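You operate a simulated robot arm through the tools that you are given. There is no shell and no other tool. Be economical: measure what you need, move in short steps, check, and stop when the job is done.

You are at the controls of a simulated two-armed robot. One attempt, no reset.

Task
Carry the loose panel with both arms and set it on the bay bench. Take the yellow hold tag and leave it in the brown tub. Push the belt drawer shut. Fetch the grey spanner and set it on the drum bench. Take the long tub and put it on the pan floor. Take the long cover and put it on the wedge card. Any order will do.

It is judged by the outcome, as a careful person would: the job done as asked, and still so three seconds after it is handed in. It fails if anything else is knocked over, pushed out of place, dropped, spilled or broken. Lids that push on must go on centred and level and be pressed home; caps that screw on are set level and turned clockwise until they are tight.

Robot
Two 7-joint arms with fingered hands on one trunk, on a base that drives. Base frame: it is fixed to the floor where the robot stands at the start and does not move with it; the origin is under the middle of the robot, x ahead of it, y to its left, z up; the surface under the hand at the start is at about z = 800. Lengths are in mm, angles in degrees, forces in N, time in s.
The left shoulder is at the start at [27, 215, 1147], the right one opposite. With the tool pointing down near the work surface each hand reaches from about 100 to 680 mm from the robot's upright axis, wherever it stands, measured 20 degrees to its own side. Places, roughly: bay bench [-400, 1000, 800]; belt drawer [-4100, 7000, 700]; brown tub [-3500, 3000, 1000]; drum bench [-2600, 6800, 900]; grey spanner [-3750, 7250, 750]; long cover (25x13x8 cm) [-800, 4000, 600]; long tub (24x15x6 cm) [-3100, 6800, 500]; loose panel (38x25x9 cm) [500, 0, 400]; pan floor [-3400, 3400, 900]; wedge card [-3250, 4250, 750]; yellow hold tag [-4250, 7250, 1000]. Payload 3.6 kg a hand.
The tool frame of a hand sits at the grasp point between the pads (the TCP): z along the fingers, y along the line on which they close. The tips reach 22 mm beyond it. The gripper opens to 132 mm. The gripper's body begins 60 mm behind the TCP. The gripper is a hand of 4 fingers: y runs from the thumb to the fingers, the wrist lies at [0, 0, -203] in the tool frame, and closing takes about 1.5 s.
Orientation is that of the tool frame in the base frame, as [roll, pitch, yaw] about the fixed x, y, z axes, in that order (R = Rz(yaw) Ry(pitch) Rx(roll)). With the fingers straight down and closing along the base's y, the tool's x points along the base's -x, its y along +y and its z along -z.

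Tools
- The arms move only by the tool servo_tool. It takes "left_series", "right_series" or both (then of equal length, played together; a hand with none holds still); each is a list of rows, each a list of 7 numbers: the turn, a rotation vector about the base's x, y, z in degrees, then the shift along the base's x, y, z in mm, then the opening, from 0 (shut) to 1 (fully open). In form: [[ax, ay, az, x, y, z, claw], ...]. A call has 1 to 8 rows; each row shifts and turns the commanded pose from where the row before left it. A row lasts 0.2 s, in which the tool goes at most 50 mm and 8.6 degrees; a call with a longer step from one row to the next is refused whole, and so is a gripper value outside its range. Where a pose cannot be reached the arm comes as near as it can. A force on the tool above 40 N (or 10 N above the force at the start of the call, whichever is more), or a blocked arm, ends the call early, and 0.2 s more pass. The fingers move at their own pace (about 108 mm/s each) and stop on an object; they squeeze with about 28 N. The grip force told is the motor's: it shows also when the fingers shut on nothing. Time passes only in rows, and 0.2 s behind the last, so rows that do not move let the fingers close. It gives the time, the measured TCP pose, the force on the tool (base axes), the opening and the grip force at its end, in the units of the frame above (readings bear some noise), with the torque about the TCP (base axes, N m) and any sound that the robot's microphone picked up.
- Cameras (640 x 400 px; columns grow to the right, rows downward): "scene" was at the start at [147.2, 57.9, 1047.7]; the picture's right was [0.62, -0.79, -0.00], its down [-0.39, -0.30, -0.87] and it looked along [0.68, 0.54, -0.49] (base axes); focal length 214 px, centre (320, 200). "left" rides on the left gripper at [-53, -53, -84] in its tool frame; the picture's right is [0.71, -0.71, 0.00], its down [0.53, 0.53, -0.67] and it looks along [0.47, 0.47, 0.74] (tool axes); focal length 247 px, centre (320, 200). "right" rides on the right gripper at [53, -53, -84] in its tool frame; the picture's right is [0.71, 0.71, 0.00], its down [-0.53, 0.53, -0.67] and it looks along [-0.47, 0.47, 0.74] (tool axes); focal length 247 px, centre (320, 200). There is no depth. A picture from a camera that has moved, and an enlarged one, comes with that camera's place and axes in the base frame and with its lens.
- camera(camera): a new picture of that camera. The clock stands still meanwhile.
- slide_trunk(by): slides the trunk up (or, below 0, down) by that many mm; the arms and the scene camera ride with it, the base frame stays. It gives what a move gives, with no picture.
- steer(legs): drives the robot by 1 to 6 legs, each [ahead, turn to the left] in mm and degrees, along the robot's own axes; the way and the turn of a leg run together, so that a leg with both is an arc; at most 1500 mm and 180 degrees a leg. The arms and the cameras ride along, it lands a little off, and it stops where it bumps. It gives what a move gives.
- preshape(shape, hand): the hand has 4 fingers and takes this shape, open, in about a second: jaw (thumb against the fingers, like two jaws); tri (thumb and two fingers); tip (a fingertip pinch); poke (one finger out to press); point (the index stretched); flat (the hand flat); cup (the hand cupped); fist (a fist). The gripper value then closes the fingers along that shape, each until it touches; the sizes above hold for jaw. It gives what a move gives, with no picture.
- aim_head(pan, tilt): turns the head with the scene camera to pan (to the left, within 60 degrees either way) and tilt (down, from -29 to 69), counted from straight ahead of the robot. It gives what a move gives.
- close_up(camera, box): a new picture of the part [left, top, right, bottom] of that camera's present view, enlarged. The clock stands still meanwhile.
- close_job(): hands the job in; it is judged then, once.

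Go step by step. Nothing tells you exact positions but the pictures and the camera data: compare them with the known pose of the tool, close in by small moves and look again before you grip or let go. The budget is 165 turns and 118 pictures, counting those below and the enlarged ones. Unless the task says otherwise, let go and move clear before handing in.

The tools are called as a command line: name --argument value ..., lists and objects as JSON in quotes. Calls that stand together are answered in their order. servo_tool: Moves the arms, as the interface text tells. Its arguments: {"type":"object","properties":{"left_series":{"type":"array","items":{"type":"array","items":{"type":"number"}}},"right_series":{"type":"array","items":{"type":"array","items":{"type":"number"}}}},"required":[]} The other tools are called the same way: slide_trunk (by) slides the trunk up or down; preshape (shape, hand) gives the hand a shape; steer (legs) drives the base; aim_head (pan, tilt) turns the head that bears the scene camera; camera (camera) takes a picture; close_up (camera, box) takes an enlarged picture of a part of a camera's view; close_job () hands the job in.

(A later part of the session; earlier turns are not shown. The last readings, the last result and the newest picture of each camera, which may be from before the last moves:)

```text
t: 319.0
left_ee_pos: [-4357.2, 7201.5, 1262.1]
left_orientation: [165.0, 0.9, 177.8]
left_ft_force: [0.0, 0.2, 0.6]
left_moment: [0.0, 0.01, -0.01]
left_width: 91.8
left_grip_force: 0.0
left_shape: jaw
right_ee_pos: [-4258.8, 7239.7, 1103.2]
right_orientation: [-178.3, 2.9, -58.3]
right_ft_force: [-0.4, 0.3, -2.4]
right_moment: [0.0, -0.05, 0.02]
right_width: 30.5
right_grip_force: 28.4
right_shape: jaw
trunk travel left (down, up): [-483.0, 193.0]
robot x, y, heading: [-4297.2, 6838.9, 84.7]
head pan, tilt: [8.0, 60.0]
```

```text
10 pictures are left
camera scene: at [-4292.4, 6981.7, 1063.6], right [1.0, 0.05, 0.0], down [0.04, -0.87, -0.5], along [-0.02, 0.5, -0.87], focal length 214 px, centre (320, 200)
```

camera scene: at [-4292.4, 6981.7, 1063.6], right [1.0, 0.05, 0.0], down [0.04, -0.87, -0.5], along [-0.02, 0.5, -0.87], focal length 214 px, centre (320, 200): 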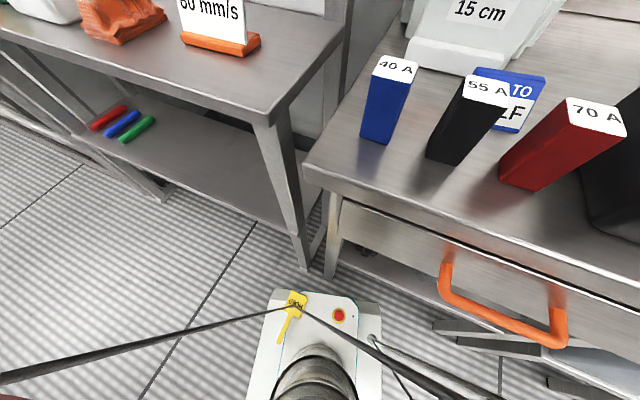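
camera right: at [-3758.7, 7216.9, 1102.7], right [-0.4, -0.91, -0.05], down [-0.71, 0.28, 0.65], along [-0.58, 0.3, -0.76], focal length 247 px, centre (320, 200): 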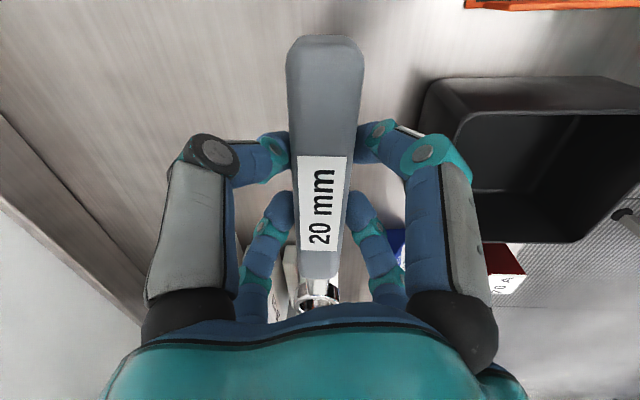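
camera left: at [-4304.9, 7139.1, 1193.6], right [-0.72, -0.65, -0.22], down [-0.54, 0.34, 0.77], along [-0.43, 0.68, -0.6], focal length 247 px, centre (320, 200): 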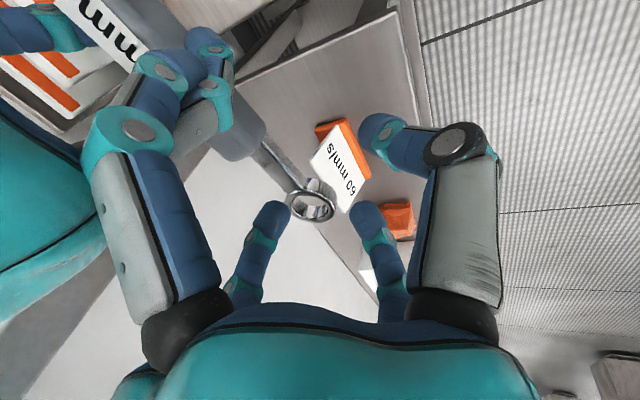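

Luckily the tag landed on the robot's own base plate, in front of the column. I back gently away from the benches so that I can reach down to it.

steer --legs '[[-200, 0], [-250, 0]]'

camera --camera "scene"

```text
t: 322.0
left_ee_pos: [-4398.2, 6742.4, 1263.4]
left_orientation: [165.0, 1.0, 177.5]
left_ft_force: [-0.6, -0.3, -0.2]
left_moment: [-0.01, -0.02, 0.01]
left_width: 92.2
left_grip_force: 0.1
left_shape: jaw
right_ee_pos: [-4300.8, 6780.5, 1103.9]
right_orientation: [-178.2, 3.0, -58.5]
right_ft_force: [0.5, -0.3, -1.2]
right_moment: [0.02, -0.05, -0.01]
right_width: 30.6
right_grip_force: 28.0
right_shape: jaw
trunk travel left (down, up): [-483.0, 193.0]
robot x, y, heading: [-4338.9, 6378.3, 84.2]
head pan, tilt: [8.0, 60.0]
```

```text
9 pictures are left
camera scene: at [-4335.1, 6522.7, 1063.7], right [1.0, 0.04, 0.0], down [0.04, -0.87, -0.5], along [-0.02, 0.5, -0.87], focal length 214 px, centre (320, 200)
```

scene: 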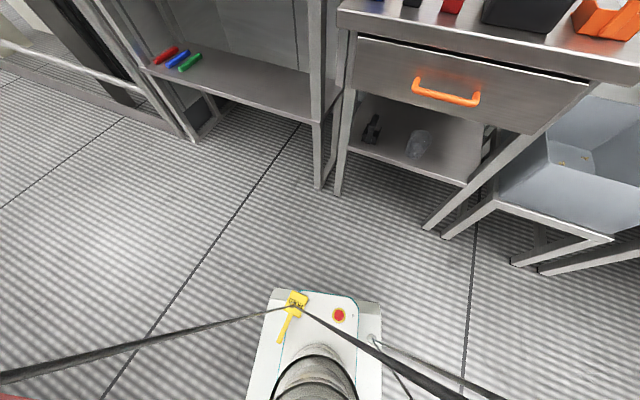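

close_up --camera "scene" --box '[250, 270, 390, 370]'

```text
4.00 times, centred on (320, 320) of scene
camera zoom: at [-4335.1, 6522.7, 1063.7], right [1.0, 0.04, 0.0], down [0.04, -0.87, -0.5], along [-0.02, 0.5, -0.87], focal length 858 px, centre (320, -280)
```

zoom: 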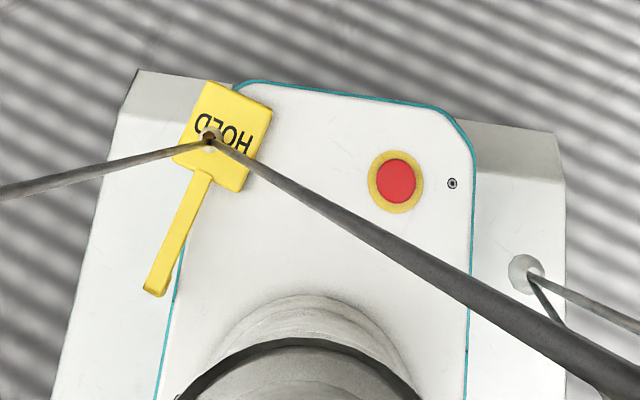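

The tag lies on the base plate, its handle at about f=124, l=103 mm from my axis (plate z≈380). I lower the trunk and bring the left hand down in front of the column, vertical and turned to straddle the handle.

slide_trunk --by -260

servo_tool --left_series '[[-1.9, 0.1, 3, -1, -8, -40, 0.5], [-1.9, 0.1, 3, -1, -8, -40, 0.5], [-1.9, 0.1, 3, -1, -8, -40, 0.5], [-1.9, 0.1, 3, -1, -8, -40, 0.5], [-1.9, 0.1, 3, -1, -8, -40, 0.5], [-1.9, 0.1, 3, -1, -8, -40, 0.5], [-1.9, 0.1, 3, -1, -8, -40, 0.5], [-1.9, 0.1, 3, -1, -8, -40, 0.5]]'

servo_tool --left_series '[[0, 0, 0, -4, -25, -30, 0.5], [0, 0, 0, -4, -25, -30, 0.5], [0, 0, 0, -4, -25, -30, 0.5], [0, 0, 0, -4, -25, -30, 0.5], [0, 0, 0, -4, -25, -30, 0.5], [0, 0, 0, -4, -25, -20, 0.5]]'

camera --camera "left"

```text
t: 324.7
left_ee_pos: [-4397.5, 6743.5, 1003.8]
left_orientation: [165.0, 1.0, 177.5]
left_ft_force: [0.1, -0.5, 0.2]
left_moment: [0.01, 0.0, -0.02]
left_width: 92.2
left_grip_force: 0.1
left_shape: jaw
right_ee_pos: [-4300.1, 6782.1, 845.3]
right_orientation: [-178.3, 2.9, -58.5]
right_ft_force: [-0.1, 0.3, -1.9]
right_moment: [-0.05, -0.08, -0.01]
right_width: 30.4
right_grip_force: 28.4
right_shape: jaw
trunk travel left (down, up): [-223.0, 453.0]
robot x, y, heading: [-4339.2, 6380.0, 84.2]
head pan, tilt: [8.0, 60.0]
```

```text
t: 326.5
left_ee_pos: [-4406.5, 6677.5, 682.0]
left_orientation: [179.8, -2.3, -158.4]
left_ft_force: [0.9, 0.1, 0.1]
left_moment: [0.0, -0.01, 0.02]
left_width: 66.1
left_grip_force: 0.0
left_shape: jaw
right_ee_pos: [-4300.1, 6782.3, 843.5]
right_orientation: [-178.3, 2.9, -58.4]
right_ft_force: [0.9, -1.1, -2.8]
right_moment: [0.03, -0.04, 0.0]
right_width: 30.7
right_grip_force: 27.8
right_shape: jaw
trunk travel left (down, up): [-223.0, 453.0]
robot x, y, heading: [-4336.2, 6375.0, 84.4]
head pan, tilt: [8.0, 60.0]
```

```text
t: 327.9
left_ee_pos: [-4429.6, 6530.1, 510.5]
left_orientation: [179.9, -2.4, -158.4]
left_ft_force: [-0.1, 0.5, -0.8]
left_moment: [0.0, 0.0, -0.01]
left_width: 66.5
left_grip_force: 0.0
left_shape: jaw
right_ee_pos: [-4300.5, 6781.3, 843.4]
right_orientation: [-178.3, 2.9, -58.4]
right_ft_force: [0.2, -0.3, -2.5]
right_moment: [-0.01, -0.07, 0.02]
right_width: 30.6
right_grip_force: 27.5
right_shape: jaw
trunk travel left (down, up): [-223.0, 453.0]
robot x, y, heading: [-4340.1, 6379.3, 84.4]
head pan, tilt: [8.0, 60.0]
```

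```text
7 pictures are left
camera left: at [-4355.8, 6502.1, 592.8], right [-0.4, -0.92, 0.03], down [-0.66, 0.3, 0.69], along [-0.64, 0.26, -0.72], focal length 247 px, centre (320, 200)
```

left: 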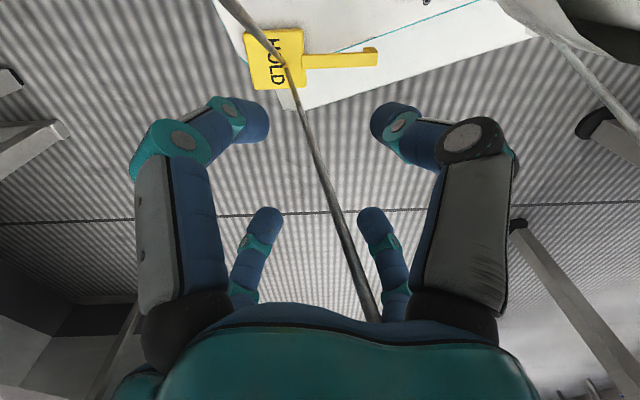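

The tag's handle sits between the finger pairs' line; from both views it is at about (−4438, 6508, z≈290). I descend toward it, watching the force.

servo_tool --left_series '[[0, 0, 0, -4, -11, -25, 0.5], [0, 0, 0, -4, -11, -25, 0.5], [0, 0, 0, 0, 0, -25, 0.5], [0, 0, 0, 0, 0, -25, 0.5], [0, 0, 0, 0, 0, -25, 0.5], [0, 0, 0, 0, 0, -15, 0.5]]'

camera --camera "left"

```text
t: 329.3
left_ee_pos: [-4439.2, 6507.9, 373.7]
left_orientation: [179.7, -2.3, -158.6]
left_ft_force: [0.4, 0.0, -0.5]
left_moment: [0.0, -0.02, 0.01]
left_width: 66.6
left_grip_force: 0.1
left_shape: jaw
right_ee_pos: [-4300.6, 6781.9, 845.0]
right_orientation: [-178.4, 2.9, -58.5]
right_ft_force: [0.6, -0.5, -3.3]
right_moment: [-0.06, -0.08, 0.01]
right_width: 30.5
right_grip_force: 27.5
right_shape: jaw
trunk travel left (down, up): [-223.0, 453.0]
robot x, y, heading: [-4342.9, 6378.1, 84.3]
head pan, tilt: [8.0, 60.0]
```

```text
6 pictures are left
camera left: at [-4365.8, 6479.0, 454.0], right [-0.4, -0.92, 0.03], down [-0.66, 0.3, 0.69], along [-0.64, 0.26, -0.72], focal length 247 px, centre (320, 200)
```

left: 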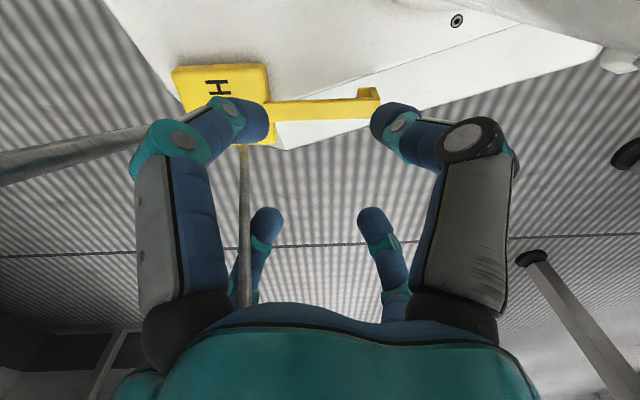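

The handle is right below the hand at z≈275. I descend to it and close.

servo_tool --left_series '[[0, 0, 0, 1, -1, -25, 0.5], [0, 0, 0, 1, -1, -25, 0.5], [0, 0, 0, 0, 0, -18, 0.5], [0, 0, 0, 0, 0, -12, 0.5], [0, 0, 0, 0, 0, 0, 0.2], [0, 0, 0, 0, 0, 0, 0], [0, 0, 0, 0, 0, 0, 0], [0, 0, 0, 0, 0, 0, 0]]'

servo_tool --left_series '[[0, 0, 0, 0, 0, 0, 0], [0, 0, 0, 0, 0, 0, 0]]'

```text
t: 331.1
left_ee_pos: [-4433.1, 6504.7, 292.3]
left_orientation: [179.8, -2.3, -158.6]
left_ft_force: [0.1, 0.6, -0.4]
left_moment: [-0.03, -0.01, -0.02]
left_width: 0.0
left_grip_force: 28.1
left_shape: jaw
right_ee_pos: [-4299.8, 6782.5, 843.4]
right_orientation: [-178.3, 2.9, -58.5]
right_ft_force: [0.7, -0.1, -1.4]
right_moment: [-0.01, -0.1, 0.01]
right_width: 30.4
right_grip_force: 28.3
right_shape: jaw
trunk travel left (down, up): [-223.0, 453.0]
robot x, y, heading: [-4340.3, 6377.0, 84.5]
head pan, tilt: [8.0, 60.0]
```

```text
t: 331.7
left_ee_pos: [-4435.1, 6504.8, 290.7]
left_orientation: [179.8, -2.2, -158.4]
left_ft_force: [0.4, 0.6, 0.6]
left_moment: [-0.01, -0.01, 0.0]
left_width: 0.0
left_grip_force: 27.6
left_shape: jaw
right_ee_pos: [-4300.7, 6781.3, 843.3]
right_orientation: [-178.2, 2.9, -58.5]
right_ft_force: [0.2, 0.2, -1.5]
right_moment: [0.0, -0.06, -0.01]
right_width: 30.5
right_grip_force: 28.3
right_shape: jaw
trunk travel left (down, up): [-223.0, 453.0]
robot x, y, heading: [-4340.1, 6378.6, 84.4]
head pan, tilt: [8.0, 60.0]
```

Shut on nothing: still above it. I open and go lower until I feel the plate.

servo_tool --left_series '[[0, 0, 0, 0, 0, 5, 0.5], [0, 0, 0, 0, 0, 0, 0.5], [0, 0, 0, 0, 0, -5, 0.5], [0, 0, 0, 0, 0, -10, 0.5], [0, 0, 0, 0, 0, -10, 0.5], [0, 0, 0, 0, 0, -10, 0.5], [0, 0, 0, 0, 0, -10, 0.5], [0, 0, 0, 0, 0, -10, 0.5]]'

```text
t: 333.2
left_ee_pos: [-4431.4, 6504.1, 261.1]
left_orientation: [179.9, -2.2, -158.6]
left_ft_force: [-5.9, 1.4, 27.4]
left_moment: [0.28, -0.36, 0.16]
left_width: 65.8
left_grip_force: 0.0
left_shape: jaw
right_ee_pos: [-4299.4, 6781.7, 845.3]
right_orientation: [-178.2, 2.8, -58.5]
right_ft_force: [0.4, 0.9, -2.4]
right_moment: [-0.02, -0.06, 0.01]
right_width: 30.6
right_grip_force: 27.9
right_shape: jaw
trunk travel left (down, up): [-223.0, 453.0]
robot x, y, heading: [-4342.7, 6380.8, 84.1]
head pan, tilt: [8.0, 60.0]
stopped in row 7 (left hand): the force on the tool passed its limit at 66 N (the readings are from after the stop); the commanded pose is now the measured one
```

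Plate felt at TCP z≈262. I lift 4 mm and close.

servo_tool --left_series '[[0, 0, 0, 0, 0, 4, 0.5], [0, 0, 0, 0, 0, 0, 0.25], [0, 0, 0, 0, 0, 0, 0], [0, 0, 0, 0, 0, 0, 0], [0, 0, 0, 0, 0, 0, 0], [0, 0, 0, 0, 0, 0, 0]]'

camera --camera "left"

```text
t: 334.6
left_ee_pos: [-4434.8, 6504.0, 263.0]
left_orientation: [179.7, -2.1, -158.5]
left_ft_force: [-0.4, 5.1, -2.0]
left_moment: [-0.4, 0.11, 0.41]
left_width: 4.3
left_grip_force: 28.4
left_shape: jaw
right_ee_pos: [-4299.9, 6782.5, 844.8]
right_orientation: [-178.3, 2.9, -58.5]
right_ft_force: [-0.4, 0.0, -2.0]
right_moment: [-0.03, -0.09, 0.01]
right_width: 30.4
right_grip_force: 28.6
right_shape: jaw
trunk travel left (down, up): [-223.0, 453.0]
robot x, y, heading: [-4340.6, 6376.2, 84.3]
head pan, tilt: [8.0, 60.0]
```

```text
5 pictures are left
camera left: at [-4359.7, 6475.8, 344.7], right [-0.4, -0.92, 0.02], down [-0.66, 0.3, 0.69], along [-0.64, 0.26, -0.72], focal length 247 px, centre (320, 200)
```

left: 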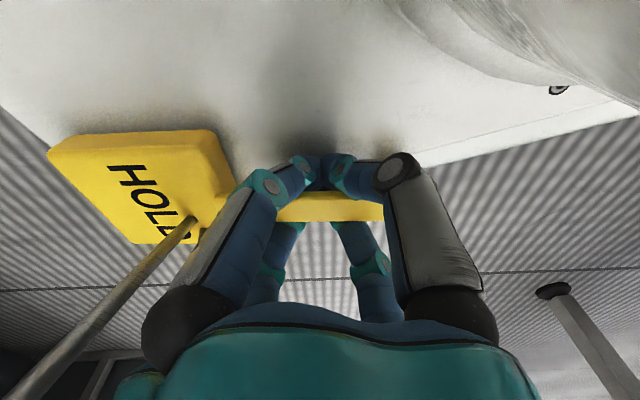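

The tag's handle is gripped. I lift a little to test.

servo_tool --left_series '[[0, 0, 0, 0, 0, 8, 0], [0, 0, 0, 0, 0, 12, 0], [0, 0, 0, 0, 0, 20, 0], [0, 0, 0, 0, 0, 25, 0]]'

```text
t: 335.6
left_ee_pos: [-4432.0, 6504.5, 328.5]
left_orientation: [179.8, -2.2, -158.6]
left_ft_force: [-0.6, 1.2, -0.1]
left_moment: [0.0, 0.01, 0.02]
left_width: 4.0
left_grip_force: 28.3
left_shape: jaw
right_ee_pos: [-4299.8, 6781.9, 844.7]
right_orientation: [-178.4, 2.9, -58.5]
right_ft_force: [0.2, 0.0, -1.2]
right_moment: [-0.04, -0.05, -0.01]
right_width: 30.1
right_grip_force: 27.9
right_shape: jaw
trunk travel left (down, up): [-223.0, 453.0]
robot x, y, heading: [-4341.5, 6381.3, 84.4]
head pan, tilt: [8.0, 60.0]
```

It comes freely, still held. I raise it and the trunk.

servo_tool --left_series '[[0, 0, 0, 0, 5, 40, 0], [0, 0, 0, 0, 10, 40, 0], [0, 0, 0, 2, 20, 40, 0], [0, 0, 0, 2, 20, 40, 0], [0, 0, 0, 2, 20, 40, 0], [0, 0, 0, 2, 20, 40, 0], [0, 0, 0, 2, 20, 40, 0], [0, 0, 0, 2, 20, 40, 0]]'

servo_tool --left_series '[[0, 0, 0, -15, 15, 40, 0], [0, 0, 0, -15, 15, 40, 0], [0, 0, 0, -15, 15, 40, 0], [0, 0, 0, -15, 15, 40, 0], [0, 0, 0, -15, 15, 40, 0], [0, 0, 0, -15, 15, 30, 0]]'

slide_trunk --by 240

```text
t: 337.4
left_ee_pos: [-4420.0, 6642.5, 647.5]
left_orientation: [179.8, -2.2, -158.6]
left_ft_force: [0.0, -0.2, -1.0]
left_moment: [0.0, -0.03, -0.03]
left_width: 4.2
left_grip_force: 28.3
left_shape: jaw
right_ee_pos: [-4299.2, 6782.8, 844.7]
right_orientation: [-178.2, 2.9, -58.4]
right_ft_force: [-0.2, 0.5, -1.4]
right_moment: [-0.04, -0.06, 0.02]
right_width: 30.5
right_grip_force: 28.1
right_shape: jaw
trunk travel left (down, up): [-223.0, 453.0]
robot x, y, heading: [-4336.1, 6380.3, 84.2]
head pan, tilt: [8.0, 60.0]
```

```text
t: 338.9
left_ee_pos: [-4509.8, 6729.6, 879.8]
left_orientation: [179.8, -2.2, -158.5]
left_ft_force: [-0.5, -0.2, -0.4]
left_moment: [-0.03, -0.01, -0.04]
left_width: 4.0
left_grip_force: 28.1
left_shape: jaw
right_ee_pos: [-4299.6, 6781.5, 844.1]
right_orientation: [-178.2, 2.9, -58.6]
right_ft_force: [-0.2, -1.1, -2.4]
right_moment: [-0.01, -0.06, -0.02]
right_width: 30.2
right_grip_force: 28.0
right_shape: jaw
trunk travel left (down, up): [-223.0, 453.0]
robot x, y, heading: [-4339.8, 6376.5, 84.4]
head pan, tilt: [8.0, 60.0]
```

```text
t: 341.4
left_ee_pos: [-4511.0, 6730.6, 1118.7]
left_orientation: [179.8, -2.2, -158.6]
left_ft_force: [-0.4, -0.6, -0.6]
left_moment: [0.0, -0.01, -0.04]
left_width: 4.2
left_grip_force: 28.1
left_shape: jaw
right_ee_pos: [-4299.9, 6782.2, 1083.9]
right_orientation: [-178.3, 2.9, -58.6]
right_ft_force: [-0.1, 0.0, -1.4]
right_moment: [-0.02, -0.04, -0.03]
right_width: 30.0
right_grip_force: 27.6
right_shape: jaw
trunk travel left (down, up): [-463.0, 213.0]
robot x, y, heading: [-4337.2, 6382.3, 84.3]
head pan, tilt: [8.0, 60.0]
```

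Both items are held. Next the spanner to the drum bench (the long bench to the right). I turn right to drive along the benches.

steer --legs '[[0, -36]]'

steer --legs '[[0, -36]]'

steer --legs '[[0, -36]]'

```text
t: 343.5
left_ee_pos: [-4274.0, 6762.0, 1118.7]
left_orientation: [179.8, -2.2, 165.1]
left_ft_force: [0.2, -0.7, -1.2]
left_moment: [-0.03, -0.01, 0.01]
left_width: 4.3
left_grip_force: 28.2
left_shape: jaw
right_ee_pos: [-4072.5, 6677.9, 1085.6]
right_orientation: [-178.3, 3.0, -94.7]
right_ft_force: [0.5, -0.6, -1.2]
right_moment: [-0.04, 0.0, 0.0]
right_width: 30.4
right_grip_force: 27.9
right_shape: jaw
trunk travel left (down, up): [-463.0, 213.0]
robot x, y, heading: [-4365.8, 6398.8, 48.1]
head pan, tilt: [8.0, 60.0]
```

```text
t: 345.7
left_ee_pos: [-4073.8, 6635.6, 1118.5]
left_orientation: [179.9, -2.2, 128.8]
left_ft_force: [-1.0, 0.5, -0.9]
left_moment: [-0.01, 0.03, 0.0]
left_width: 4.2
left_grip_force: 28.5
left_shape: jaw
right_ee_pos: [-3959.7, 6449.3, 1084.6]
right_orientation: [-178.3, 2.9, -131.1]
right_ft_force: [-0.8, -0.6, -1.6]
right_moment: [-0.08, -0.01, 0.03]
right_width: 30.3
right_grip_force: 27.8
right_shape: jaw
trunk travel left (down, up): [-463.0, 213.0]
robot x, y, heading: [-4366.0, 6424.7, 11.6]
head pan, tilt: [8.0, 60.0]
```

```text
t: 347.8
left_ee_pos: [-4007.3, 6419.4, 1119.0]
left_orientation: [179.9, -2.1, 92.4]
left_ft_force: [0.1, -0.1, -0.1]
left_moment: [0.03, 0.0, -0.02]
left_width: 4.3
left_grip_force: 28.1
left_shape: jaw
right_ee_pos: [-4027.4, 6204.2, 1084.8]
right_orientation: [-178.4, 2.9, -167.5]
right_ft_force: [-0.4, 0.0, -2.4]
right_moment: [-0.04, 0.02, -0.01]
right_width: 30.2
right_grip_force: 27.9
right_shape: jaw
trunk travel left (down, up): [-463.0, 213.0]
robot x, y, heading: [-4357.9, 6459.4, -24.2]
head pan, tilt: [8.0, 60.0]
```

steer --legs '[[1250, 0]]'

steer --legs '[[0, 36]]'

steer --legs '[[0, 36]]'

steer --legs '[[0, 20]]'

aim_head --pan 0 --tilt 30

camera --camera "scene"

```text
t: 354.2
left_ee_pos: [-2854.0, 5894.4, 1119.1]
left_orientation: [179.7, -2.2, 92.3]
left_ft_force: [0.0, -0.7, -0.6]
left_moment: [-0.02, 0.03, 0.02]
left_width: 4.1
left_grip_force: 27.7
left_shape: jaw
right_ee_pos: [-2874.4, 5679.0, 1084.9]
right_orientation: [-178.3, 2.9, -167.6]
right_ft_force: [0.6, 0.1, -2.3]
right_moment: [-0.05, 0.06, 0.03]
right_width: 30.5
right_grip_force: 27.7
right_shape: jaw
trunk travel left (down, up): [-463.0, 213.0]
robot x, y, heading: [-3202.4, 5932.6, -24.5]
head pan, tilt: [8.0, 60.0]
```

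```text
t: 356.4
left_ee_pos: [-2901.8, 6109.3, 1120.9]
left_orientation: [179.8, -2.2, 128.6]
left_ft_force: [-0.4, 0.6, -1.5]
left_moment: [-0.02, -0.01, -0.01]
left_width: 4.0
left_grip_force: 28.1
left_shape: jaw
right_ee_pos: [-2788.9, 5923.7, 1086.1]
right_orientation: [-178.3, 2.9, -131.3]
right_ft_force: [-0.3, 0.0, -1.7]
right_moment: [-0.11, 0.04, -0.01]
right_width: 30.4
right_grip_force: 27.8
right_shape: jaw
trunk travel left (down, up): [-463.0, 213.0]
robot x, y, heading: [-3196.3, 5902.8, 11.8]
head pan, tilt: [8.0, 60.0]
```

```text
t: 358.5
left_ee_pos: [-3077.8, 6247.3, 1120.6]
left_orientation: [179.8, -2.3, 164.6]
left_ft_force: [0.3, 0.9, 0.2]
left_moment: [-0.03, -0.03, -0.01]
left_width: 4.1
left_grip_force: 27.7
left_shape: jaw
right_ee_pos: [-2877.1, 6162.3, 1087.2]
right_orientation: [-178.3, 2.9, -95.3]
right_ft_force: [0.4, -1.0, -1.8]
right_moment: [-0.08, -0.04, 0.01]
right_width: 30.3
right_grip_force: 27.9
right_shape: jaw
trunk travel left (down, up): [-463.0, 213.0]
robot x, y, heading: [-3173.4, 5886.8, 47.8]
head pan, tilt: [8.0, 60.0]
```

```text
t: 360.0
left_ee_pos: [-3206.3, 6258.1, 1122.4]
left_orientation: [179.8, -2.2, -175.7]
left_ft_force: [-0.5, 0.1, -1.8]
left_moment: [0.0, 0.0, -0.01]
left_width: 3.8
left_grip_force: 27.8
left_shape: jaw
right_ee_pos: [-2988.0, 6246.4, 1087.3]
right_orientation: [-178.2, 2.9, -75.6]
right_ft_force: [0.0, 0.3, -3.0]
right_moment: [-0.03, -0.08, 0.01]
right_width: 30.3
right_grip_force: 28.0
right_shape: jaw
trunk travel left (down, up): [-463.0, 213.0]
robot x, y, heading: [-3156.9, 5877.1, 67.6]
head pan, tilt: [8.0, 60.0]
```

```text
t: 361.0
left_ee_pos: [-3206.1, 6257.1, 1121.1]
left_orientation: [179.8, -2.2, -175.7]
left_ft_force: [-0.6, 0.7, -1.2]
left_moment: [0.01, -0.05, 0.02]
left_width: 3.9
left_grip_force: 28.0
left_shape: jaw
right_ee_pos: [-2989.3, 6246.9, 1088.0]
right_orientation: [-178.3, 2.9, -75.5]
right_ft_force: [0.7, -0.3, -1.5]
right_moment: [-0.03, -0.1, -0.03]
right_width: 30.2
right_grip_force: 28.0
right_shape: jaw
trunk travel left (down, up): [-463.0, 213.0]
robot x, y, heading: [-3157.2, 5881.7, 67.7]
head pan, tilt: [0.0, 30.0]
```

```text
4 pictures are left
camera scene: at [-3094.3, 6035.5, 1085.2], right [0.92, -0.38, 0.0], down [-0.19, -0.46, -0.86], along [0.33, 0.8, -0.5], focal length 214 px, centre (320, 200)
```

scene: 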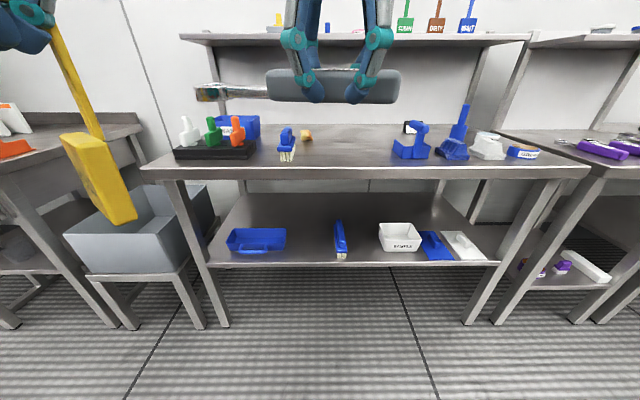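

I see the whole drum bench (top z≈838) with a free front-centre area, and the blue long tub on the shelf at about e1 −5408, e2 5141. I drive up and set the spanner down.

steer --legs '[[310, 0]]'

servo_tool --right_series '[[0, 0, 0, 17, 35, -25, 0], [0, 0, 0, 17, 35, -30, 0], [0, 0, 0, 17, 35, -30, 0], [0, 0, 0, 17, 35, -30, 0], [0, 0, 0, 0, 0, -30, 0], [0, 0, 0, 0, 0, -25, 0]]'

```text
t: 363.1
left_ee_pos: [-3085.7, 6546.7, 1120.4]
left_orientation: [179.8, -2.2, -175.6]
left_ft_force: [-0.2, -0.1, -2.0]
left_moment: [0.0, -0.02, -0.04]
left_width: 4.1
left_grip_force: 28.2
left_shape: jaw
right_ee_pos: [-2867.4, 6534.1, 1086.8]
right_orientation: [-178.3, 2.8, -75.7]
right_ft_force: [0.9, -0.3, -1.4]
right_moment: [-0.05, -0.02, 0.0]
right_width: 30.0
right_grip_force: 28.1
right_shape: jaw
trunk travel left (down, up): [-463.0, 213.0]
robot x, y, heading: [-3038.5, 6170.0, 67.7]
head pan, tilt: [0.0, 30.0]
```

```text
t: 364.5
left_ee_pos: [-3085.7, 6544.8, 1123.1]
left_orientation: [179.6, -2.2, -175.7]
left_ft_force: [0.3, 0.2, -1.6]
left_moment: [-0.01, 0.0, 0.02]
left_width: 4.0
left_grip_force: 28.1
left_shape: jaw
right_ee_pos: [-2803.4, 6674.6, 923.4]
right_orientation: [-178.3, 3.1, -75.6]
right_ft_force: [-0.5, -1.2, 9.8]
right_moment: [0.53, 1.17, 0.07]
right_width: 31.8
right_grip_force: 27.8
right_shape: jaw
trunk travel left (down, up): [-463.0, 213.0]
robot x, y, heading: [-3034.1, 6168.1, 67.2]
head pan, tilt: [0.0, 30.0]
```

The ring end touched something (the brush there) — torque points to it. I lift, shift 90 mm right and lower again.

servo_tool --right_series '[[0, 0, 0, 0, 0, 30, 0], [0, 0, 0, 42, -17, 0, 0], [0, 0, 0, 42, -17, 0, 0], [0, 0, 0, 0, 0, -30, 0], [0, 0, 0, 0, 0, -20, 0], [0, 0, 0, 0, 0, -15, 0]]'

camera --camera "scene"

```text
t: 365.9
left_ee_pos: [-3086.8, 6545.4, 1122.0]
left_orientation: [179.7, -2.1, -175.7]
left_ft_force: [0.5, 0.4, -1.5]
left_moment: [0.0, -0.03, 0.01]
left_width: 3.9
left_grip_force: 28.0
left_shape: jaw
right_ee_pos: [-2715.0, 6639.6, 887.6]
right_orientation: [-177.9, 3.3, -75.4]
right_ft_force: [-2.7, 6.7, 18.3]
right_moment: [-0.62, -0.81, 0.18]
right_width: 32.6
right_grip_force: 27.5
right_shape: jaw
trunk travel left (down, up): [-463.0, 213.0]
robot x, y, heading: [-3038.8, 6165.1, 67.4]
head pan, tilt: [0.0, 30.0]
```

```text
3 pictures are left
camera scene: at [-2975.4, 6322.7, 1085.8], right [0.92, -0.38, 0.0], down [-0.19, -0.46, -0.87], along [0.33, 0.8, -0.5], focal length 214 px, centre (320, 200)
```

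scene: 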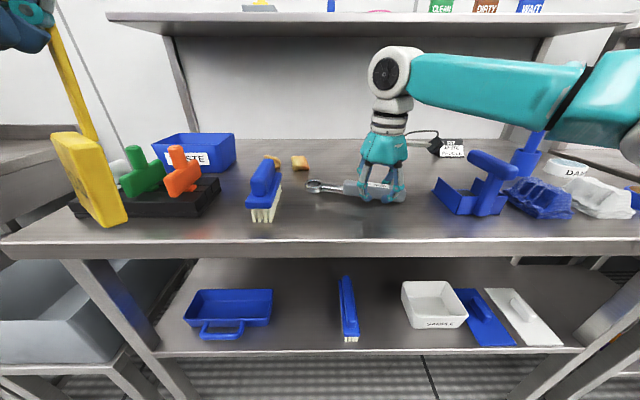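

The spanner is on the bench. I open and lift the right hand clear.

servo_tool --right_series '[[0, 0, 0, 0, 0, 1, 0.2], [0, 0, 0, 0, 0, 0, 0.4], [0, 0, 0, 0, 0, 0, 0.45], [0, 0, 0, 0, 0, 0, 0.45], [0, 0, 0, 0, 0, 30, 0.45], [0, 0, 0, 0, 0, 45, 0.45], [0, 0, 0, 0, 0, 45, 0.45], [0, 0, 0, 0, 0, 45, 0.45]]'

```text
t: 367.7
left_ee_pos: [-3086.3, 6545.6, 1121.8]
left_orientation: [179.7, -2.1, -175.6]
left_ft_force: [0.1, -1.3, -1.1]
left_moment: [-0.04, -0.01, 0.02]
left_width: 4.0
left_grip_force: 27.4
left_shape: jaw
right_ee_pos: [-2715.7, 6642.0, 1048.8]
right_orientation: [-178.2, 2.8, -75.6]
right_ft_force: [-0.5, 0.4, 0.1]
right_moment: [-0.01, 0.0, 0.0]
right_width: 58.9
right_grip_force: 0.2
right_shape: jaw
trunk travel left (down, up): [-463.0, 213.0]
robot x, y, heading: [-3037.7, 6165.1, 67.3]
head pan, tilt: [0.0, 30.0]
```

Spanner is set down. For the tub I must stand ~400 mm further left: I back off and turn left in small turns.

steer --legs '[[-250, 0]]'

steer --legs '[[0, 34]]'

steer --legs '[[0, 34]]'

steer --legs '[[0, 24]]'

```text
t: 369.5
left_ee_pos: [-3180.4, 6317.1, 1122.2]
left_orientation: [179.8, -2.1, -175.5]
left_ft_force: [0.3, -0.9, -1.0]
left_moment: [-0.01, -0.02, -0.02]
left_width: 3.8
left_grip_force: 28.1
left_shape: jaw
right_ee_pos: [-2811.1, 6414.9, 1048.1]
right_orientation: [-178.2, 3.0, -75.4]
right_ft_force: [-0.7, -0.3, -1.2]
right_moment: [0.01, 0.0, 0.0]
right_width: 58.9
right_grip_force: 0.1
right_shape: jaw
trunk travel left (down, up): [-463.0, 213.0]
robot x, y, heading: [-3130.6, 5942.7, 67.5]
head pan, tilt: [0.0, 30.0]
```

```text
t: 371.5
left_ee_pos: [-3382.4, 6227.5, 1122.9]
left_orientation: [179.8, -2.2, -141.7]
left_ft_force: [-0.1, -0.2, -1.4]
left_moment: [0.01, -0.03, 0.0]
left_width: 3.8
left_grip_force: 27.8
left_shape: jaw
right_ee_pos: [-3127.3, 6511.9, 1048.7]
right_orientation: [-178.2, 2.8, -41.8]
right_ft_force: [0.7, -0.2, 0.3]
right_moment: [-0.02, 0.01, -0.01]
right_width: 58.9
right_grip_force: 0.1
right_shape: jaw
trunk travel left (down, up): [-463.0, 213.0]
robot x, y, heading: [-3099.1, 5940.0, 101.5]
head pan, tilt: [0.0, 30.0]
```

```text
t: 373.6
left_ee_pos: [-3494.1, 6029.1, 1123.2]
left_orientation: [179.8, -2.2, -108.5]
left_ft_force: [1.1, 0.8, -1.0]
left_moment: [0.0, -0.02, -0.01]
left_width: 3.9
left_grip_force: 28.0
left_shape: jaw
right_ee_pos: [-3438.0, 6406.4, 1048.6]
right_orientation: [-178.1, 2.9, -8.5]
right_ft_force: [-0.3, 0.6, 0.7]
right_moment: [-0.01, 0.0, -0.04]
right_width: 59.4
right_grip_force: 0.0
right_shape: jaw
trunk travel left (down, up): [-463.0, 213.0]
robot x, y, heading: [-3085.1, 5966.5, 134.4]
head pan, tilt: [0.0, 30.0]
```

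```text
t: 375.2
left_ee_pos: [-3485.2, 5861.4, 1123.4]
left_orientation: [179.9, -2.2, -85.3]
left_ft_force: [-0.9, 0.5, -1.4]
left_moment: [0.01, -0.02, 0.03]
left_width: 3.9
left_grip_force: 28.0
left_shape: jaw
right_ee_pos: [-3584.4, 6233.1, 1049.4]
right_orientation: [-178.2, 2.9, 14.8]
right_ft_force: [-0.5, 0.3, 0.1]
right_moment: [-0.02, 0.02, 0.0]
right_width: 59.2
right_grip_force: 0.0
right_shape: jaw
trunk travel left (down, up): [-463.0, 213.0]
robot x, y, heading: [-3075.9, 5988.8, 157.4]
head pan, tilt: [0.0, 30.0]
```

steer --legs '[[390, 0]]'

steer --legs '[[0, -34]]'

steer --legs '[[0, -34]]'

steer --legs '[[0, -21]]'

```text
t: 377.6
left_ee_pos: [-3845.8, 6004.0, 1123.6]
left_orientation: [179.8, -2.2, -84.6]
left_ft_force: [0.0, 0.7, -0.7]
left_moment: [0.02, 0.01, 0.01]
left_width: 4.1
left_grip_force: 28.3
left_shape: jaw
right_ee_pos: [-3948.2, 6373.8, 1049.7]
right_orientation: [-178.2, 2.8, 15.4]
right_ft_force: [0.6, 0.3, -0.5]
right_moment: [0.02, 0.0, -0.03]
right_width: 59.3
right_grip_force: 0.1
right_shape: jaw
trunk travel left (down, up): [-463.0, 213.0]
robot x, y, heading: [-3435.7, 6130.8, 157.9]
head pan, tilt: [0.0, 30.0]
```

```text
t: 379.7
left_ee_pos: [-3845.2, 6253.7, 1123.8]
left_orientation: [179.8, -2.2, -118.7]
left_ft_force: [0.5, 0.6, 0.1]
left_moment: [-0.06, -0.06, -0.01]
left_width: 3.9
left_grip_force: 28.1
left_shape: jaw
right_ee_pos: [-3725.3, 6616.0, 1049.7]
right_orientation: [-178.1, 2.9, -18.6]
right_ft_force: [0.6, 1.2, -0.1]
right_moment: [-0.01, 0.01, 0.03]
right_width: 59.5
right_grip_force: 0.0
right_shape: jaw
trunk travel left (down, up): [-463.0, 213.0]
robot x, y, heading: [-3459.2, 6117.7, 124.0]
head pan, tilt: [0.0, 30.0]
```

```text
t: 381.8
left_ee_pos: [-3704.7, 6447.1, 1124.6]
left_orientation: [179.8, -2.2, -152.4]
left_ft_force: [-0.5, -0.1, 0.3]
left_moment: [-0.01, 0.0, -0.01]
left_width: 4.1
left_grip_force: 28.3
left_shape: jaw
right_ee_pos: [-3401.3, 6679.4, 1048.9]
right_orientation: [-178.2, 2.8, -52.4]
right_ft_force: [0.3, 0.1, -0.6]
right_moment: [-0.01, 0.01, -0.04]
right_width: 59.6
right_grip_force: 0.0
right_shape: jaw
trunk travel left (down, up): [-463.0, 213.0]
robot x, y, heading: [-3490.1, 6121.2, 90.2]
head pan, tilt: [0.0, 30.0]
```

```text
t: 383.3
left_ee_pos: [-3572.4, 6504.2, 1125.1]
left_orientation: [179.9, -2.2, -173.2]
left_ft_force: [0.6, 0.2, -0.5]
left_moment: [0.02, -0.01, -0.04]
left_width: 4.3
left_grip_force: 28.1
left_shape: jaw
right_ee_pos: [-3206.4, 6613.6, 1051.0]
right_orientation: [-178.2, 2.9, -73.2]
right_ft_force: [-0.6, -0.2, 0.4]
right_moment: [0.0, -0.01, -0.05]
right_width: 59.2
right_grip_force: 0.1
right_shape: jaw
trunk travel left (down, up): [-463.0, 213.0]
robot x, y, heading: [-3508.1, 6127.8, 69.3]
head pan, tilt: [0.0, 30.0]
```

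In place. I lower the trunk fully, position the right hand low in front of the shelf and look with its camera after driving in partway.

slide_trunk --by -400

slide_trunk --by -60

servo_tool --right_series '[[0, 0, 3, 32, -13, -20, 0.3], [0, 0, 3, 32, -13, -20, 0.3], [0, 0, 0, 0, 0, -15, 0.3]]'

steer --legs '[[85, 0]]'

camera --camera "right"

```text
t: 387.1
left_ee_pos: [-3572.8, 6501.2, 725.9]
left_orientation: [179.7, -2.2, -173.2]
left_ft_force: [0.0, -0.1, -1.3]
left_moment: [-0.01, 0.0, -0.01]
left_width: 4.2
left_grip_force: 27.6
left_shape: jaw
right_ee_pos: [-3207.6, 6612.3, 651.7]
right_orientation: [-178.2, 2.9, -73.3]
right_ft_force: [-0.4, -0.1, -0.6]
right_moment: [0.0, 0.02, 0.0]
right_width: 59.3
right_grip_force: 0.0
right_shape: jaw
trunk travel left (down, up): [-63.0, 613.0]
robot x, y, heading: [-3506.5, 6125.8, 69.7]
head pan, tilt: [0.0, 30.0]
```

```text
t: 388.1
left_ee_pos: [-3574.5, 6502.4, 666.0]
left_orientation: [179.7, -2.1, -173.3]
left_ft_force: [0.0, 0.5, -1.0]
left_moment: [-0.02, -0.02, 0.03]
left_width: 4.2
left_grip_force: 28.3
left_shape: jaw
right_ee_pos: [-3205.9, 6611.6, 592.5]
right_orientation: [-178.2, 3.1, -73.2]
right_ft_force: [0.5, 0.1, 0.6]
right_moment: [0.04, -0.02, -0.02]
right_width: 59.2
right_grip_force: 0.0
right_shape: jaw
trunk travel left (down, up): [-3.0, 673.0]
robot x, y, heading: [-3511.4, 6126.6, 69.7]
head pan, tilt: [0.0, 30.0]
```

```text
t: 388.9
left_ee_pos: [-3572.5, 6502.1, 665.6]
left_orientation: [179.8, -2.1, -173.1]
left_ft_force: [0.1, 0.1, -1.2]
left_moment: [-0.01, -0.01, 0.0]
left_width: 4.2
left_grip_force: 27.9
left_shape: jaw
right_ee_pos: [-3141.5, 6585.0, 539.2]
right_orientation: [-178.2, 2.9, -67.2]
right_ft_force: [0.6, -0.1, 0.9]
right_moment: [-0.01, -0.02, 0.02]
right_width: 39.7
right_grip_force: 0.1
right_shape: jaw
trunk travel left (down, up): [-3.0, 673.0]
robot x, y, heading: [-3503.5, 6123.0, 69.5]
head pan, tilt: [0.0, 30.0]
```

```text
t: 390.0
left_ee_pos: [-3543.7, 6581.3, 665.3]
left_orientation: [179.7, -2.2, -173.4]
left_ft_force: [1.2, 0.6, 0.0]
left_moment: [0.02, 0.01, 0.01]
left_width: 3.9
left_grip_force: 28.3
left_shape: jaw
right_ee_pos: [-3110.1, 6662.8, 540.0]
right_orientation: [-178.2, 2.9, -67.4]
right_ft_force: [0.2, -0.1, -0.2]
right_moment: [0.0, -0.03, -0.02]
right_width: 39.6
right_grip_force: 0.1
right_shape: jaw
trunk travel left (down, up): [-3.0, 673.0]
robot x, y, heading: [-3479.8, 6206.5, 69.5]
head pan, tilt: [0.0, 30.0]
```

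```text
2 pictures are left
camera right: at [-3041.4, 6629.1, 623.0], right [-0.38, -0.92, -0.06], down [-0.69, 0.24, 0.68], along [-0.61, 0.3, -0.73], focal length 247 px, centre (320, 200)
```

right: 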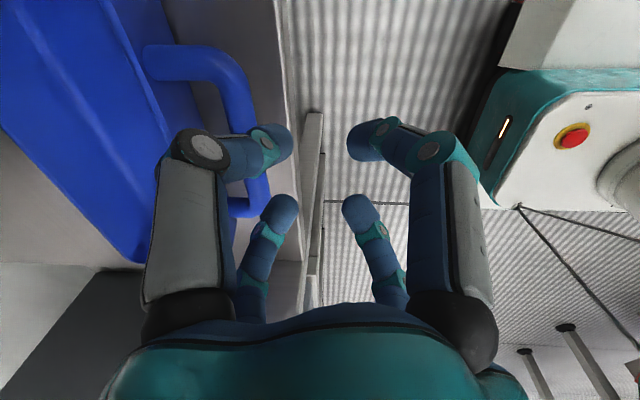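

From two views: handle bar at e1 −5405, e2 5070, z≈445; front rim at e2 ≈5124. I lower to just above rim height, drive 100 mm in, then straddle the front wall and close.

servo_tool --right_series '[[0, 0, 0, -10, 4, -25, 0.3], [0, 0, 0, -11, 5, -24, 0.3]]'

steer --legs '[[100, 0]]'

```text
t: 390.6
left_ee_pos: [-3542.1, 6580.3, 666.7]
left_orientation: [179.7, -2.2, -173.4]
left_ft_force: [0.5, -0.5, -1.2]
left_moment: [-0.03, -0.01, 0.0]
left_width: 4.2
left_grip_force: 28.4
left_shape: jaw
right_ee_pos: [-3130.5, 6675.3, 492.1]
right_orientation: [-178.3, 3.1, -67.4]
right_ft_force: [-0.9, 0.7, -0.4]
right_moment: [-0.02, 0.02, -0.04]
right_width: 39.6
right_grip_force: 0.1
right_shape: jaw
trunk travel left (down, up): [-3.0, 673.0]
robot x, y, heading: [-3474.7, 6203.0, 69.6]
head pan, tilt: [0.0, 30.0]
```

```text
t: 391.8
left_ee_pos: [-3507.3, 6673.0, 666.6]
left_orientation: [179.7, -2.1, -173.6]
left_ft_force: [0.3, -0.5, -1.8]
left_moment: [0.01, 0.0, 0.03]
left_width: 4.1
left_grip_force: 28.0
left_shape: jaw
right_ee_pos: [-3095.5, 6766.1, 493.7]
right_orientation: [-178.2, 3.0, -67.5]
right_ft_force: [-0.5, -0.2, 0.4]
right_moment: [-0.04, 0.01, 0.01]
right_width: 39.6
right_grip_force: 0.0
right_shape: jaw
trunk travel left (down, up): [-3.0, 673.0]
robot x, y, heading: [-3438.3, 6299.0, 69.4]
head pan, tilt: [0.0, 30.0]
```

servo_tool --right_series '[[0, 0, 0, 5, 12, 0, 0.28], [0, 0, 0, 0, 0, -20, 0.28], [0, 0, 0, 0, 0, -15, 0.28], [0, 0, 0, 0, 0, -10, 0.28], [0, 0, 0, 0, 0, 0, 0.1], [0, 0, 0, 0, 0, 0, 0], [0, 0, 0, 0, 0, 0, 0], [0, 0, 0, 0, 0, 0, 0]]'

```text
t: 392.6
left_ee_pos: [-3506.9, 6674.6, 667.0]
left_orientation: [179.7, -2.2, -173.5]
left_ft_force: [1.1, -0.5, -1.6]
left_moment: [-0.01, 0.01, -0.01]
left_width: 4.0
left_grip_force: 28.4
left_shape: jaw
right_ee_pos: [-3089.8, 6780.4, 467.5]
right_orientation: [-177.9, 3.8, -67.4]
right_ft_force: [1.5, 2.0, 8.3]
right_moment: [-0.02, -0.04, 0.04]
right_width: 17.1
right_grip_force: 21.2
right_shape: jaw
trunk travel left (down, up): [-3.0, 673.0]
robot x, y, heading: [-3439.2, 6295.7, 69.3]
head pan, tilt: [0.0, 30.0]
stopped in row 4 (right hand): the force on the tool passed its limit at 46 N (the readings are from after the stop); the commanded pose is now the measured one
```

A finger met the rim. I lift 30 mm, open wider and take one look.

servo_tool --right_series '[[0, 0, 0, 0, 0, 25, 0.4], [0, 0, 0, 0, 0, 0, 0.4]]'

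camera --camera "right"

```text
t: 393.2
left_ee_pos: [-3507.8, 6674.0, 668.0]
left_orientation: [179.7, -2.0, -173.5]
left_ft_force: [-0.3, -0.2, -0.5]
left_moment: [-0.03, 0.02, -0.03]
left_width: 4.2
left_grip_force: 28.0
left_shape: jaw
right_ee_pos: [-3090.3, 6778.6, 492.4]
right_orientation: [-178.0, 3.6, -67.5]
right_ft_force: [-0.2, 0.5, 0.7]
right_moment: [-0.02, -0.01, -0.01]
right_width: 52.4
right_grip_force: 0.0
right_shape: jaw
trunk travel left (down, up): [-3.0, 673.0]
robot x, y, heading: [-3444.3, 6296.6, 69.1]
head pan, tilt: [0.0, 30.0]
```

```text
1 pictures are left
camera right: at [-3021.6, 6744.4, 575.4], right [-0.38, -0.92, -0.07], down [-0.69, 0.24, 0.68], along [-0.61, 0.31, -0.73], focal length 247 px, centre (320, 200)
```

right: 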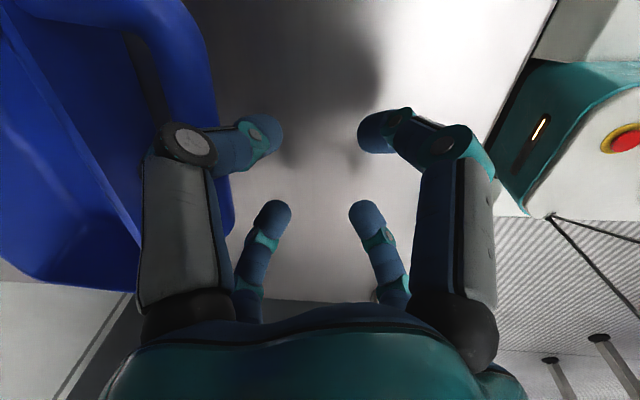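

The view shows I had pushed the tub back: its handle bar is now at about e2 5169 with the shelf at z≈442. I'll go over the bar and grip it from above.

servo_tool --right_series '[[0, 0, 0, 0, 0, 18, 0.3], [0, 0, 0, 0, 0, 15, 0.3], [0, 0, 0, 8.5, 20.5, 0, 0.3], [0, 0, 0, 8.5, 20.5, 0, 0.3], [0, 0, 0, 0, 0, -12, 0.3], [0, 0, 0, 0, 0, -12, 0.3], [0, 0, 0, 0, 0, -10, 0.3]]'

```text
t: 394.8
left_ee_pos: [-3506.3, 6673.6, 667.9]
left_orientation: [179.7, -2.2, -173.5]
left_ft_force: [-0.2, 0.3, -0.3]
left_moment: [-0.03, -0.02, 0.01]
left_width: 3.9
left_grip_force: 28.6
left_shape: jaw
right_ee_pos: [-3074.8, 6821.7, 490.9]
right_orientation: [-178.0, 3.6, -67.5]
right_ft_force: [0.1, 0.1, -0.1]
right_moment: [-0.01, -0.01, -0.03]
right_width: 40.0
right_grip_force: 0.1
right_shape: jaw
trunk travel left (down, up): [-3.0, 673.0]
robot x, y, heading: [-3443.4, 6295.4, 69.6]
head pan, tilt: [0.0, 30.0]
```

servo_tool --right_series '[[0, 0, 0, 0, 0, -6, 0.3], [0, 0, 0, 0, 0, 0, 0.1], [0, 0, 0, 0, 0, 0, 0], [0, 0, 0, 0, 0, 0, 0], [0, 0, 0, 0, 0, 0, 0], [0, 0, 0, 0, 0, 0, 0]]'

```text
t: 396.2
left_ee_pos: [-3507.7, 6672.9, 668.3]
left_orientation: [179.7, -2.0, -173.5]
left_ft_force: [0.3, -0.4, -0.9]
left_moment: [-0.01, -0.04, 0.0]
left_width: 4.1
left_grip_force: 28.0
left_shape: jaw
right_ee_pos: [-3073.7, 6820.7, 484.4]
right_orientation: [-178.0, 3.7, -67.3]
right_ft_force: [0.2, -0.3, 0.6]
right_moment: [-0.01, 0.02, -0.01]
right_width: 0.1
right_grip_force: 28.0
right_shape: jaw
trunk travel left (down, up): [-3.0, 673.0]
robot x, y, heading: [-3443.3, 6295.3, 69.6]
head pan, tilt: [0.0, 30.0]
```

Shut on nothing; the bar is likely a bit lower and deeper. I reopen above, shift 14 mm in, go 12 mm lower and close again.

servo_tool --right_series '[[0, 0, 0, 0, 0, 20, 0.32], [0, 0, 0, 0, 0, 15, 0.32], [0, 0, 0, 5, 13, 0, 0.32], [0, 0, 0, 0, 0, -20, 0.32], [0, 0, 0, 0, 0, -15, 0.32], [0, 0, 0, 0, 0, -10, 0.32]]'

servo_tool --right_series '[[0, 0, 0, 0, 0, 0, 0.1], [0, 0, 0, 0, 0, 0, 0], [0, 0, 0, 0, 0, 0, 0], [0, 0, 0, 0, 0, 0, 0], [0, 0, 0, 0, 0, 0, 0]]'

```text
t: 397.6
left_ee_pos: [-3508.2, 6673.4, 668.3]
left_orientation: [179.7, -2.1, -173.4]
left_ft_force: [-0.8, -0.1, -0.6]
left_moment: [0.02, 0.0, 0.01]
left_width: 4.4
left_grip_force: 27.5
left_shape: jaw
right_ee_pos: [-3068.0, 6833.6, 473.6]
right_orientation: [-178.1, 3.7, -67.4]
right_ft_force: [1.0, 0.2, 1.1]
right_moment: [-0.05, -0.04, -0.01]
right_width: 42.1
right_grip_force: 0.1
right_shape: jaw
trunk travel left (down, up): [-3.0, 673.0]
robot x, y, heading: [-3446.8, 6299.7, 69.6]
head pan, tilt: [0.0, 30.0]
```

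```text
t: 398.8
left_ee_pos: [-3507.7, 6673.4, 667.0]
left_orientation: [179.7, -2.1, -173.5]
left_ft_force: [0.2, 0.8, 0.0]
left_moment: [-0.04, 0.02, 0.0]
left_width: 4.2
left_grip_force: 27.9
left_shape: jaw
right_ee_pos: [-3068.2, 6834.7, 474.5]
right_orientation: [-178.0, 3.7, -67.3]
right_ft_force: [0.2, -0.1, 0.8]
right_moment: [0.03, 0.0, -0.01]
right_width: 0.0
right_grip_force: 28.3
right_shape: jaw
trunk travel left (down, up): [-3.0, 673.0]
robot x, y, heading: [-3441.1, 6300.7, 69.2]
head pan, tilt: [0.0, 30.0]
```

Still empty. With the fingers shut I probe forward gently to find the bar by touch.

servo_tool --right_series '[[0, 0, 0, 3.5, 9, 0, 0], [0, 0, 0, 3.5, 9, 0, 0], [0, 0, 0, 3.5, 9, 0, 0], [0, 0, 0, 3.5, 9, 0, 0], [0, 0, 0, 3.5, 9, 0, 0]]'

```text
t: 400.0
left_ee_pos: [-3507.3, 6674.4, 667.5]
left_orientation: [179.7, -2.1, -173.6]
left_ft_force: [-0.2, -0.4, -0.8]
left_moment: [0.0, -0.02, 0.02]
left_width: 4.1
left_grip_force: 28.3
left_shape: jaw
right_ee_pos: [-3052.0, 6879.7, 474.0]
right_orientation: [-178.0, 3.6, -67.4]
right_ft_force: [-0.7, -0.5, -0.4]
right_moment: [0.03, -0.05, 0.01]
right_width: 0.0
right_grip_force: 28.2
right_shape: jaw
trunk travel left (down, up): [-3.0, 673.0]
robot x, y, heading: [-3444.4, 6297.0, 69.3]
head pan, tilt: [0.0, 30.0]
```

I feel nothing (the tub is light). I raise and draw back to use my last picture for an exact fix of the tub.

servo_tool --right_series '[[0, 0, 0, -14, -34, 20, 0], [0, 0, 0, -14, -34, 20, 0], [0, 0, 0, -14, -34, 12, 0.3]]'

camera --camera "right"

```text
t: 400.8
left_ee_pos: [-3507.6, 6673.1, 667.9]
left_orientation: [179.8, -2.2, -173.5]
left_ft_force: [0.0, -0.3, -2.0]
left_moment: [-0.02, 0.02, -0.04]
left_width: 4.0
left_grip_force: 27.8
left_shape: jaw
right_ee_pos: [-3088.8, 6778.7, 527.4]
right_orientation: [-177.9, 3.7, -67.4]
right_ft_force: [0.9, -0.5, 0.0]
right_moment: [0.0, 0.01, -0.01]
right_width: 37.9
right_grip_force: 0.2
right_shape: jaw
trunk travel left (down, up): [-3.0, 673.0]
robot x, y, heading: [-3440.9, 6294.0, 69.2]
head pan, tilt: [0.0, 30.0]
```

```text
0 pictures are left
camera right: at [-3019.0, 6744.6, 609.2], right [-0.38, -0.92, -0.07], down [-0.69, 0.24, 0.68], along [-0.61, 0.31, -0.73], focal length 247 px, centre (320, 200)
```

right: 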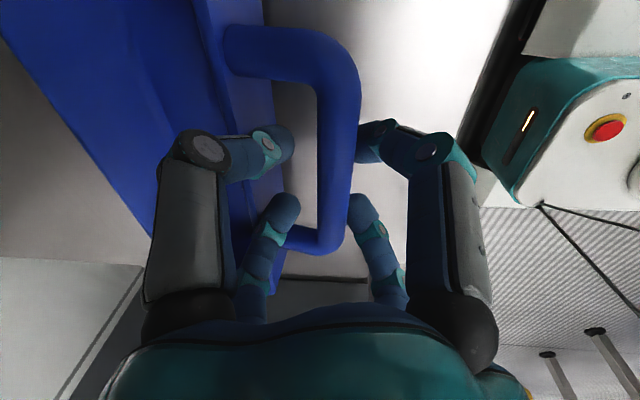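

The last picture is lucky: I had hooked the handle back; the bar is right below the hand at e2 ≈5119, z≈495. I centre, descend 30 mm and close on it.

servo_tool --right_series '[[0, 0, 0, -13, -2, 0, 0.34], [0, 0, 0, 0, 0, 0, 0.34], [0, 0, 0, 0, 0, -10, 0.34], [0, 0, 0, 0, 0, -10, 0.34], [0, 0, 0, 0, 0, -10, 0.34]]'

servo_tool --right_series '[[0, 0, 0, 0, 0, 0, 0.1], [0, 0, 0, 0, 0, 0, 0], [0, 0, 0, 0, 0, 0, 0], [0, 0, 0, 0, 0, 0, 0], [0, 0, 0, 0, 0, 0, 0]]'

```text
t: 402.0
left_ee_pos: [-3508.1, 6672.7, 668.1]
left_orientation: [179.7, -2.1, -173.6]
left_ft_force: [0.1, 0.2, -0.9]
left_moment: [0.02, 0.0, 0.0]
left_width: 4.1
left_grip_force: 27.6
left_shape: jaw
right_ee_pos: [-3105.0, 6775.3, 496.4]
right_orientation: [-177.9, 3.7, -67.4]
right_ft_force: [0.5, -1.2, 0.8]
right_moment: [0.04, 0.05, -0.01]
right_width: 44.1
right_grip_force: 0.0
right_shape: jaw
trunk travel left (down, up): [-3.0, 673.0]
robot x, y, heading: [-3442.9, 6297.6, 69.4]
head pan, tilt: [0.0, 30.0]
```

```text
t: 403.2
left_ee_pos: [-3508.1, 6673.0, 667.7]
left_orientation: [179.7, -2.1, -173.6]
left_ft_force: [-0.4, 0.3, -0.7]
left_moment: [-0.02, 0.02, 0.01]
left_width: 3.9
left_grip_force: 27.7
left_shape: jaw
right_ee_pos: [-3104.7, 6774.3, 496.8]
right_orientation: [-178.1, 3.7, -67.5]
right_ft_force: [0.9, -0.4, -0.1]
right_moment: [0.02, 0.02, 0.0]
right_width: 8.7
right_grip_force: 28.0
right_shape: jaw
trunk travel left (down, up): [-3.0, 673.0]
robot x, y, heading: [-3443.2, 6294.2, 69.4]
head pan, tilt: [0.0, 30.0]
```

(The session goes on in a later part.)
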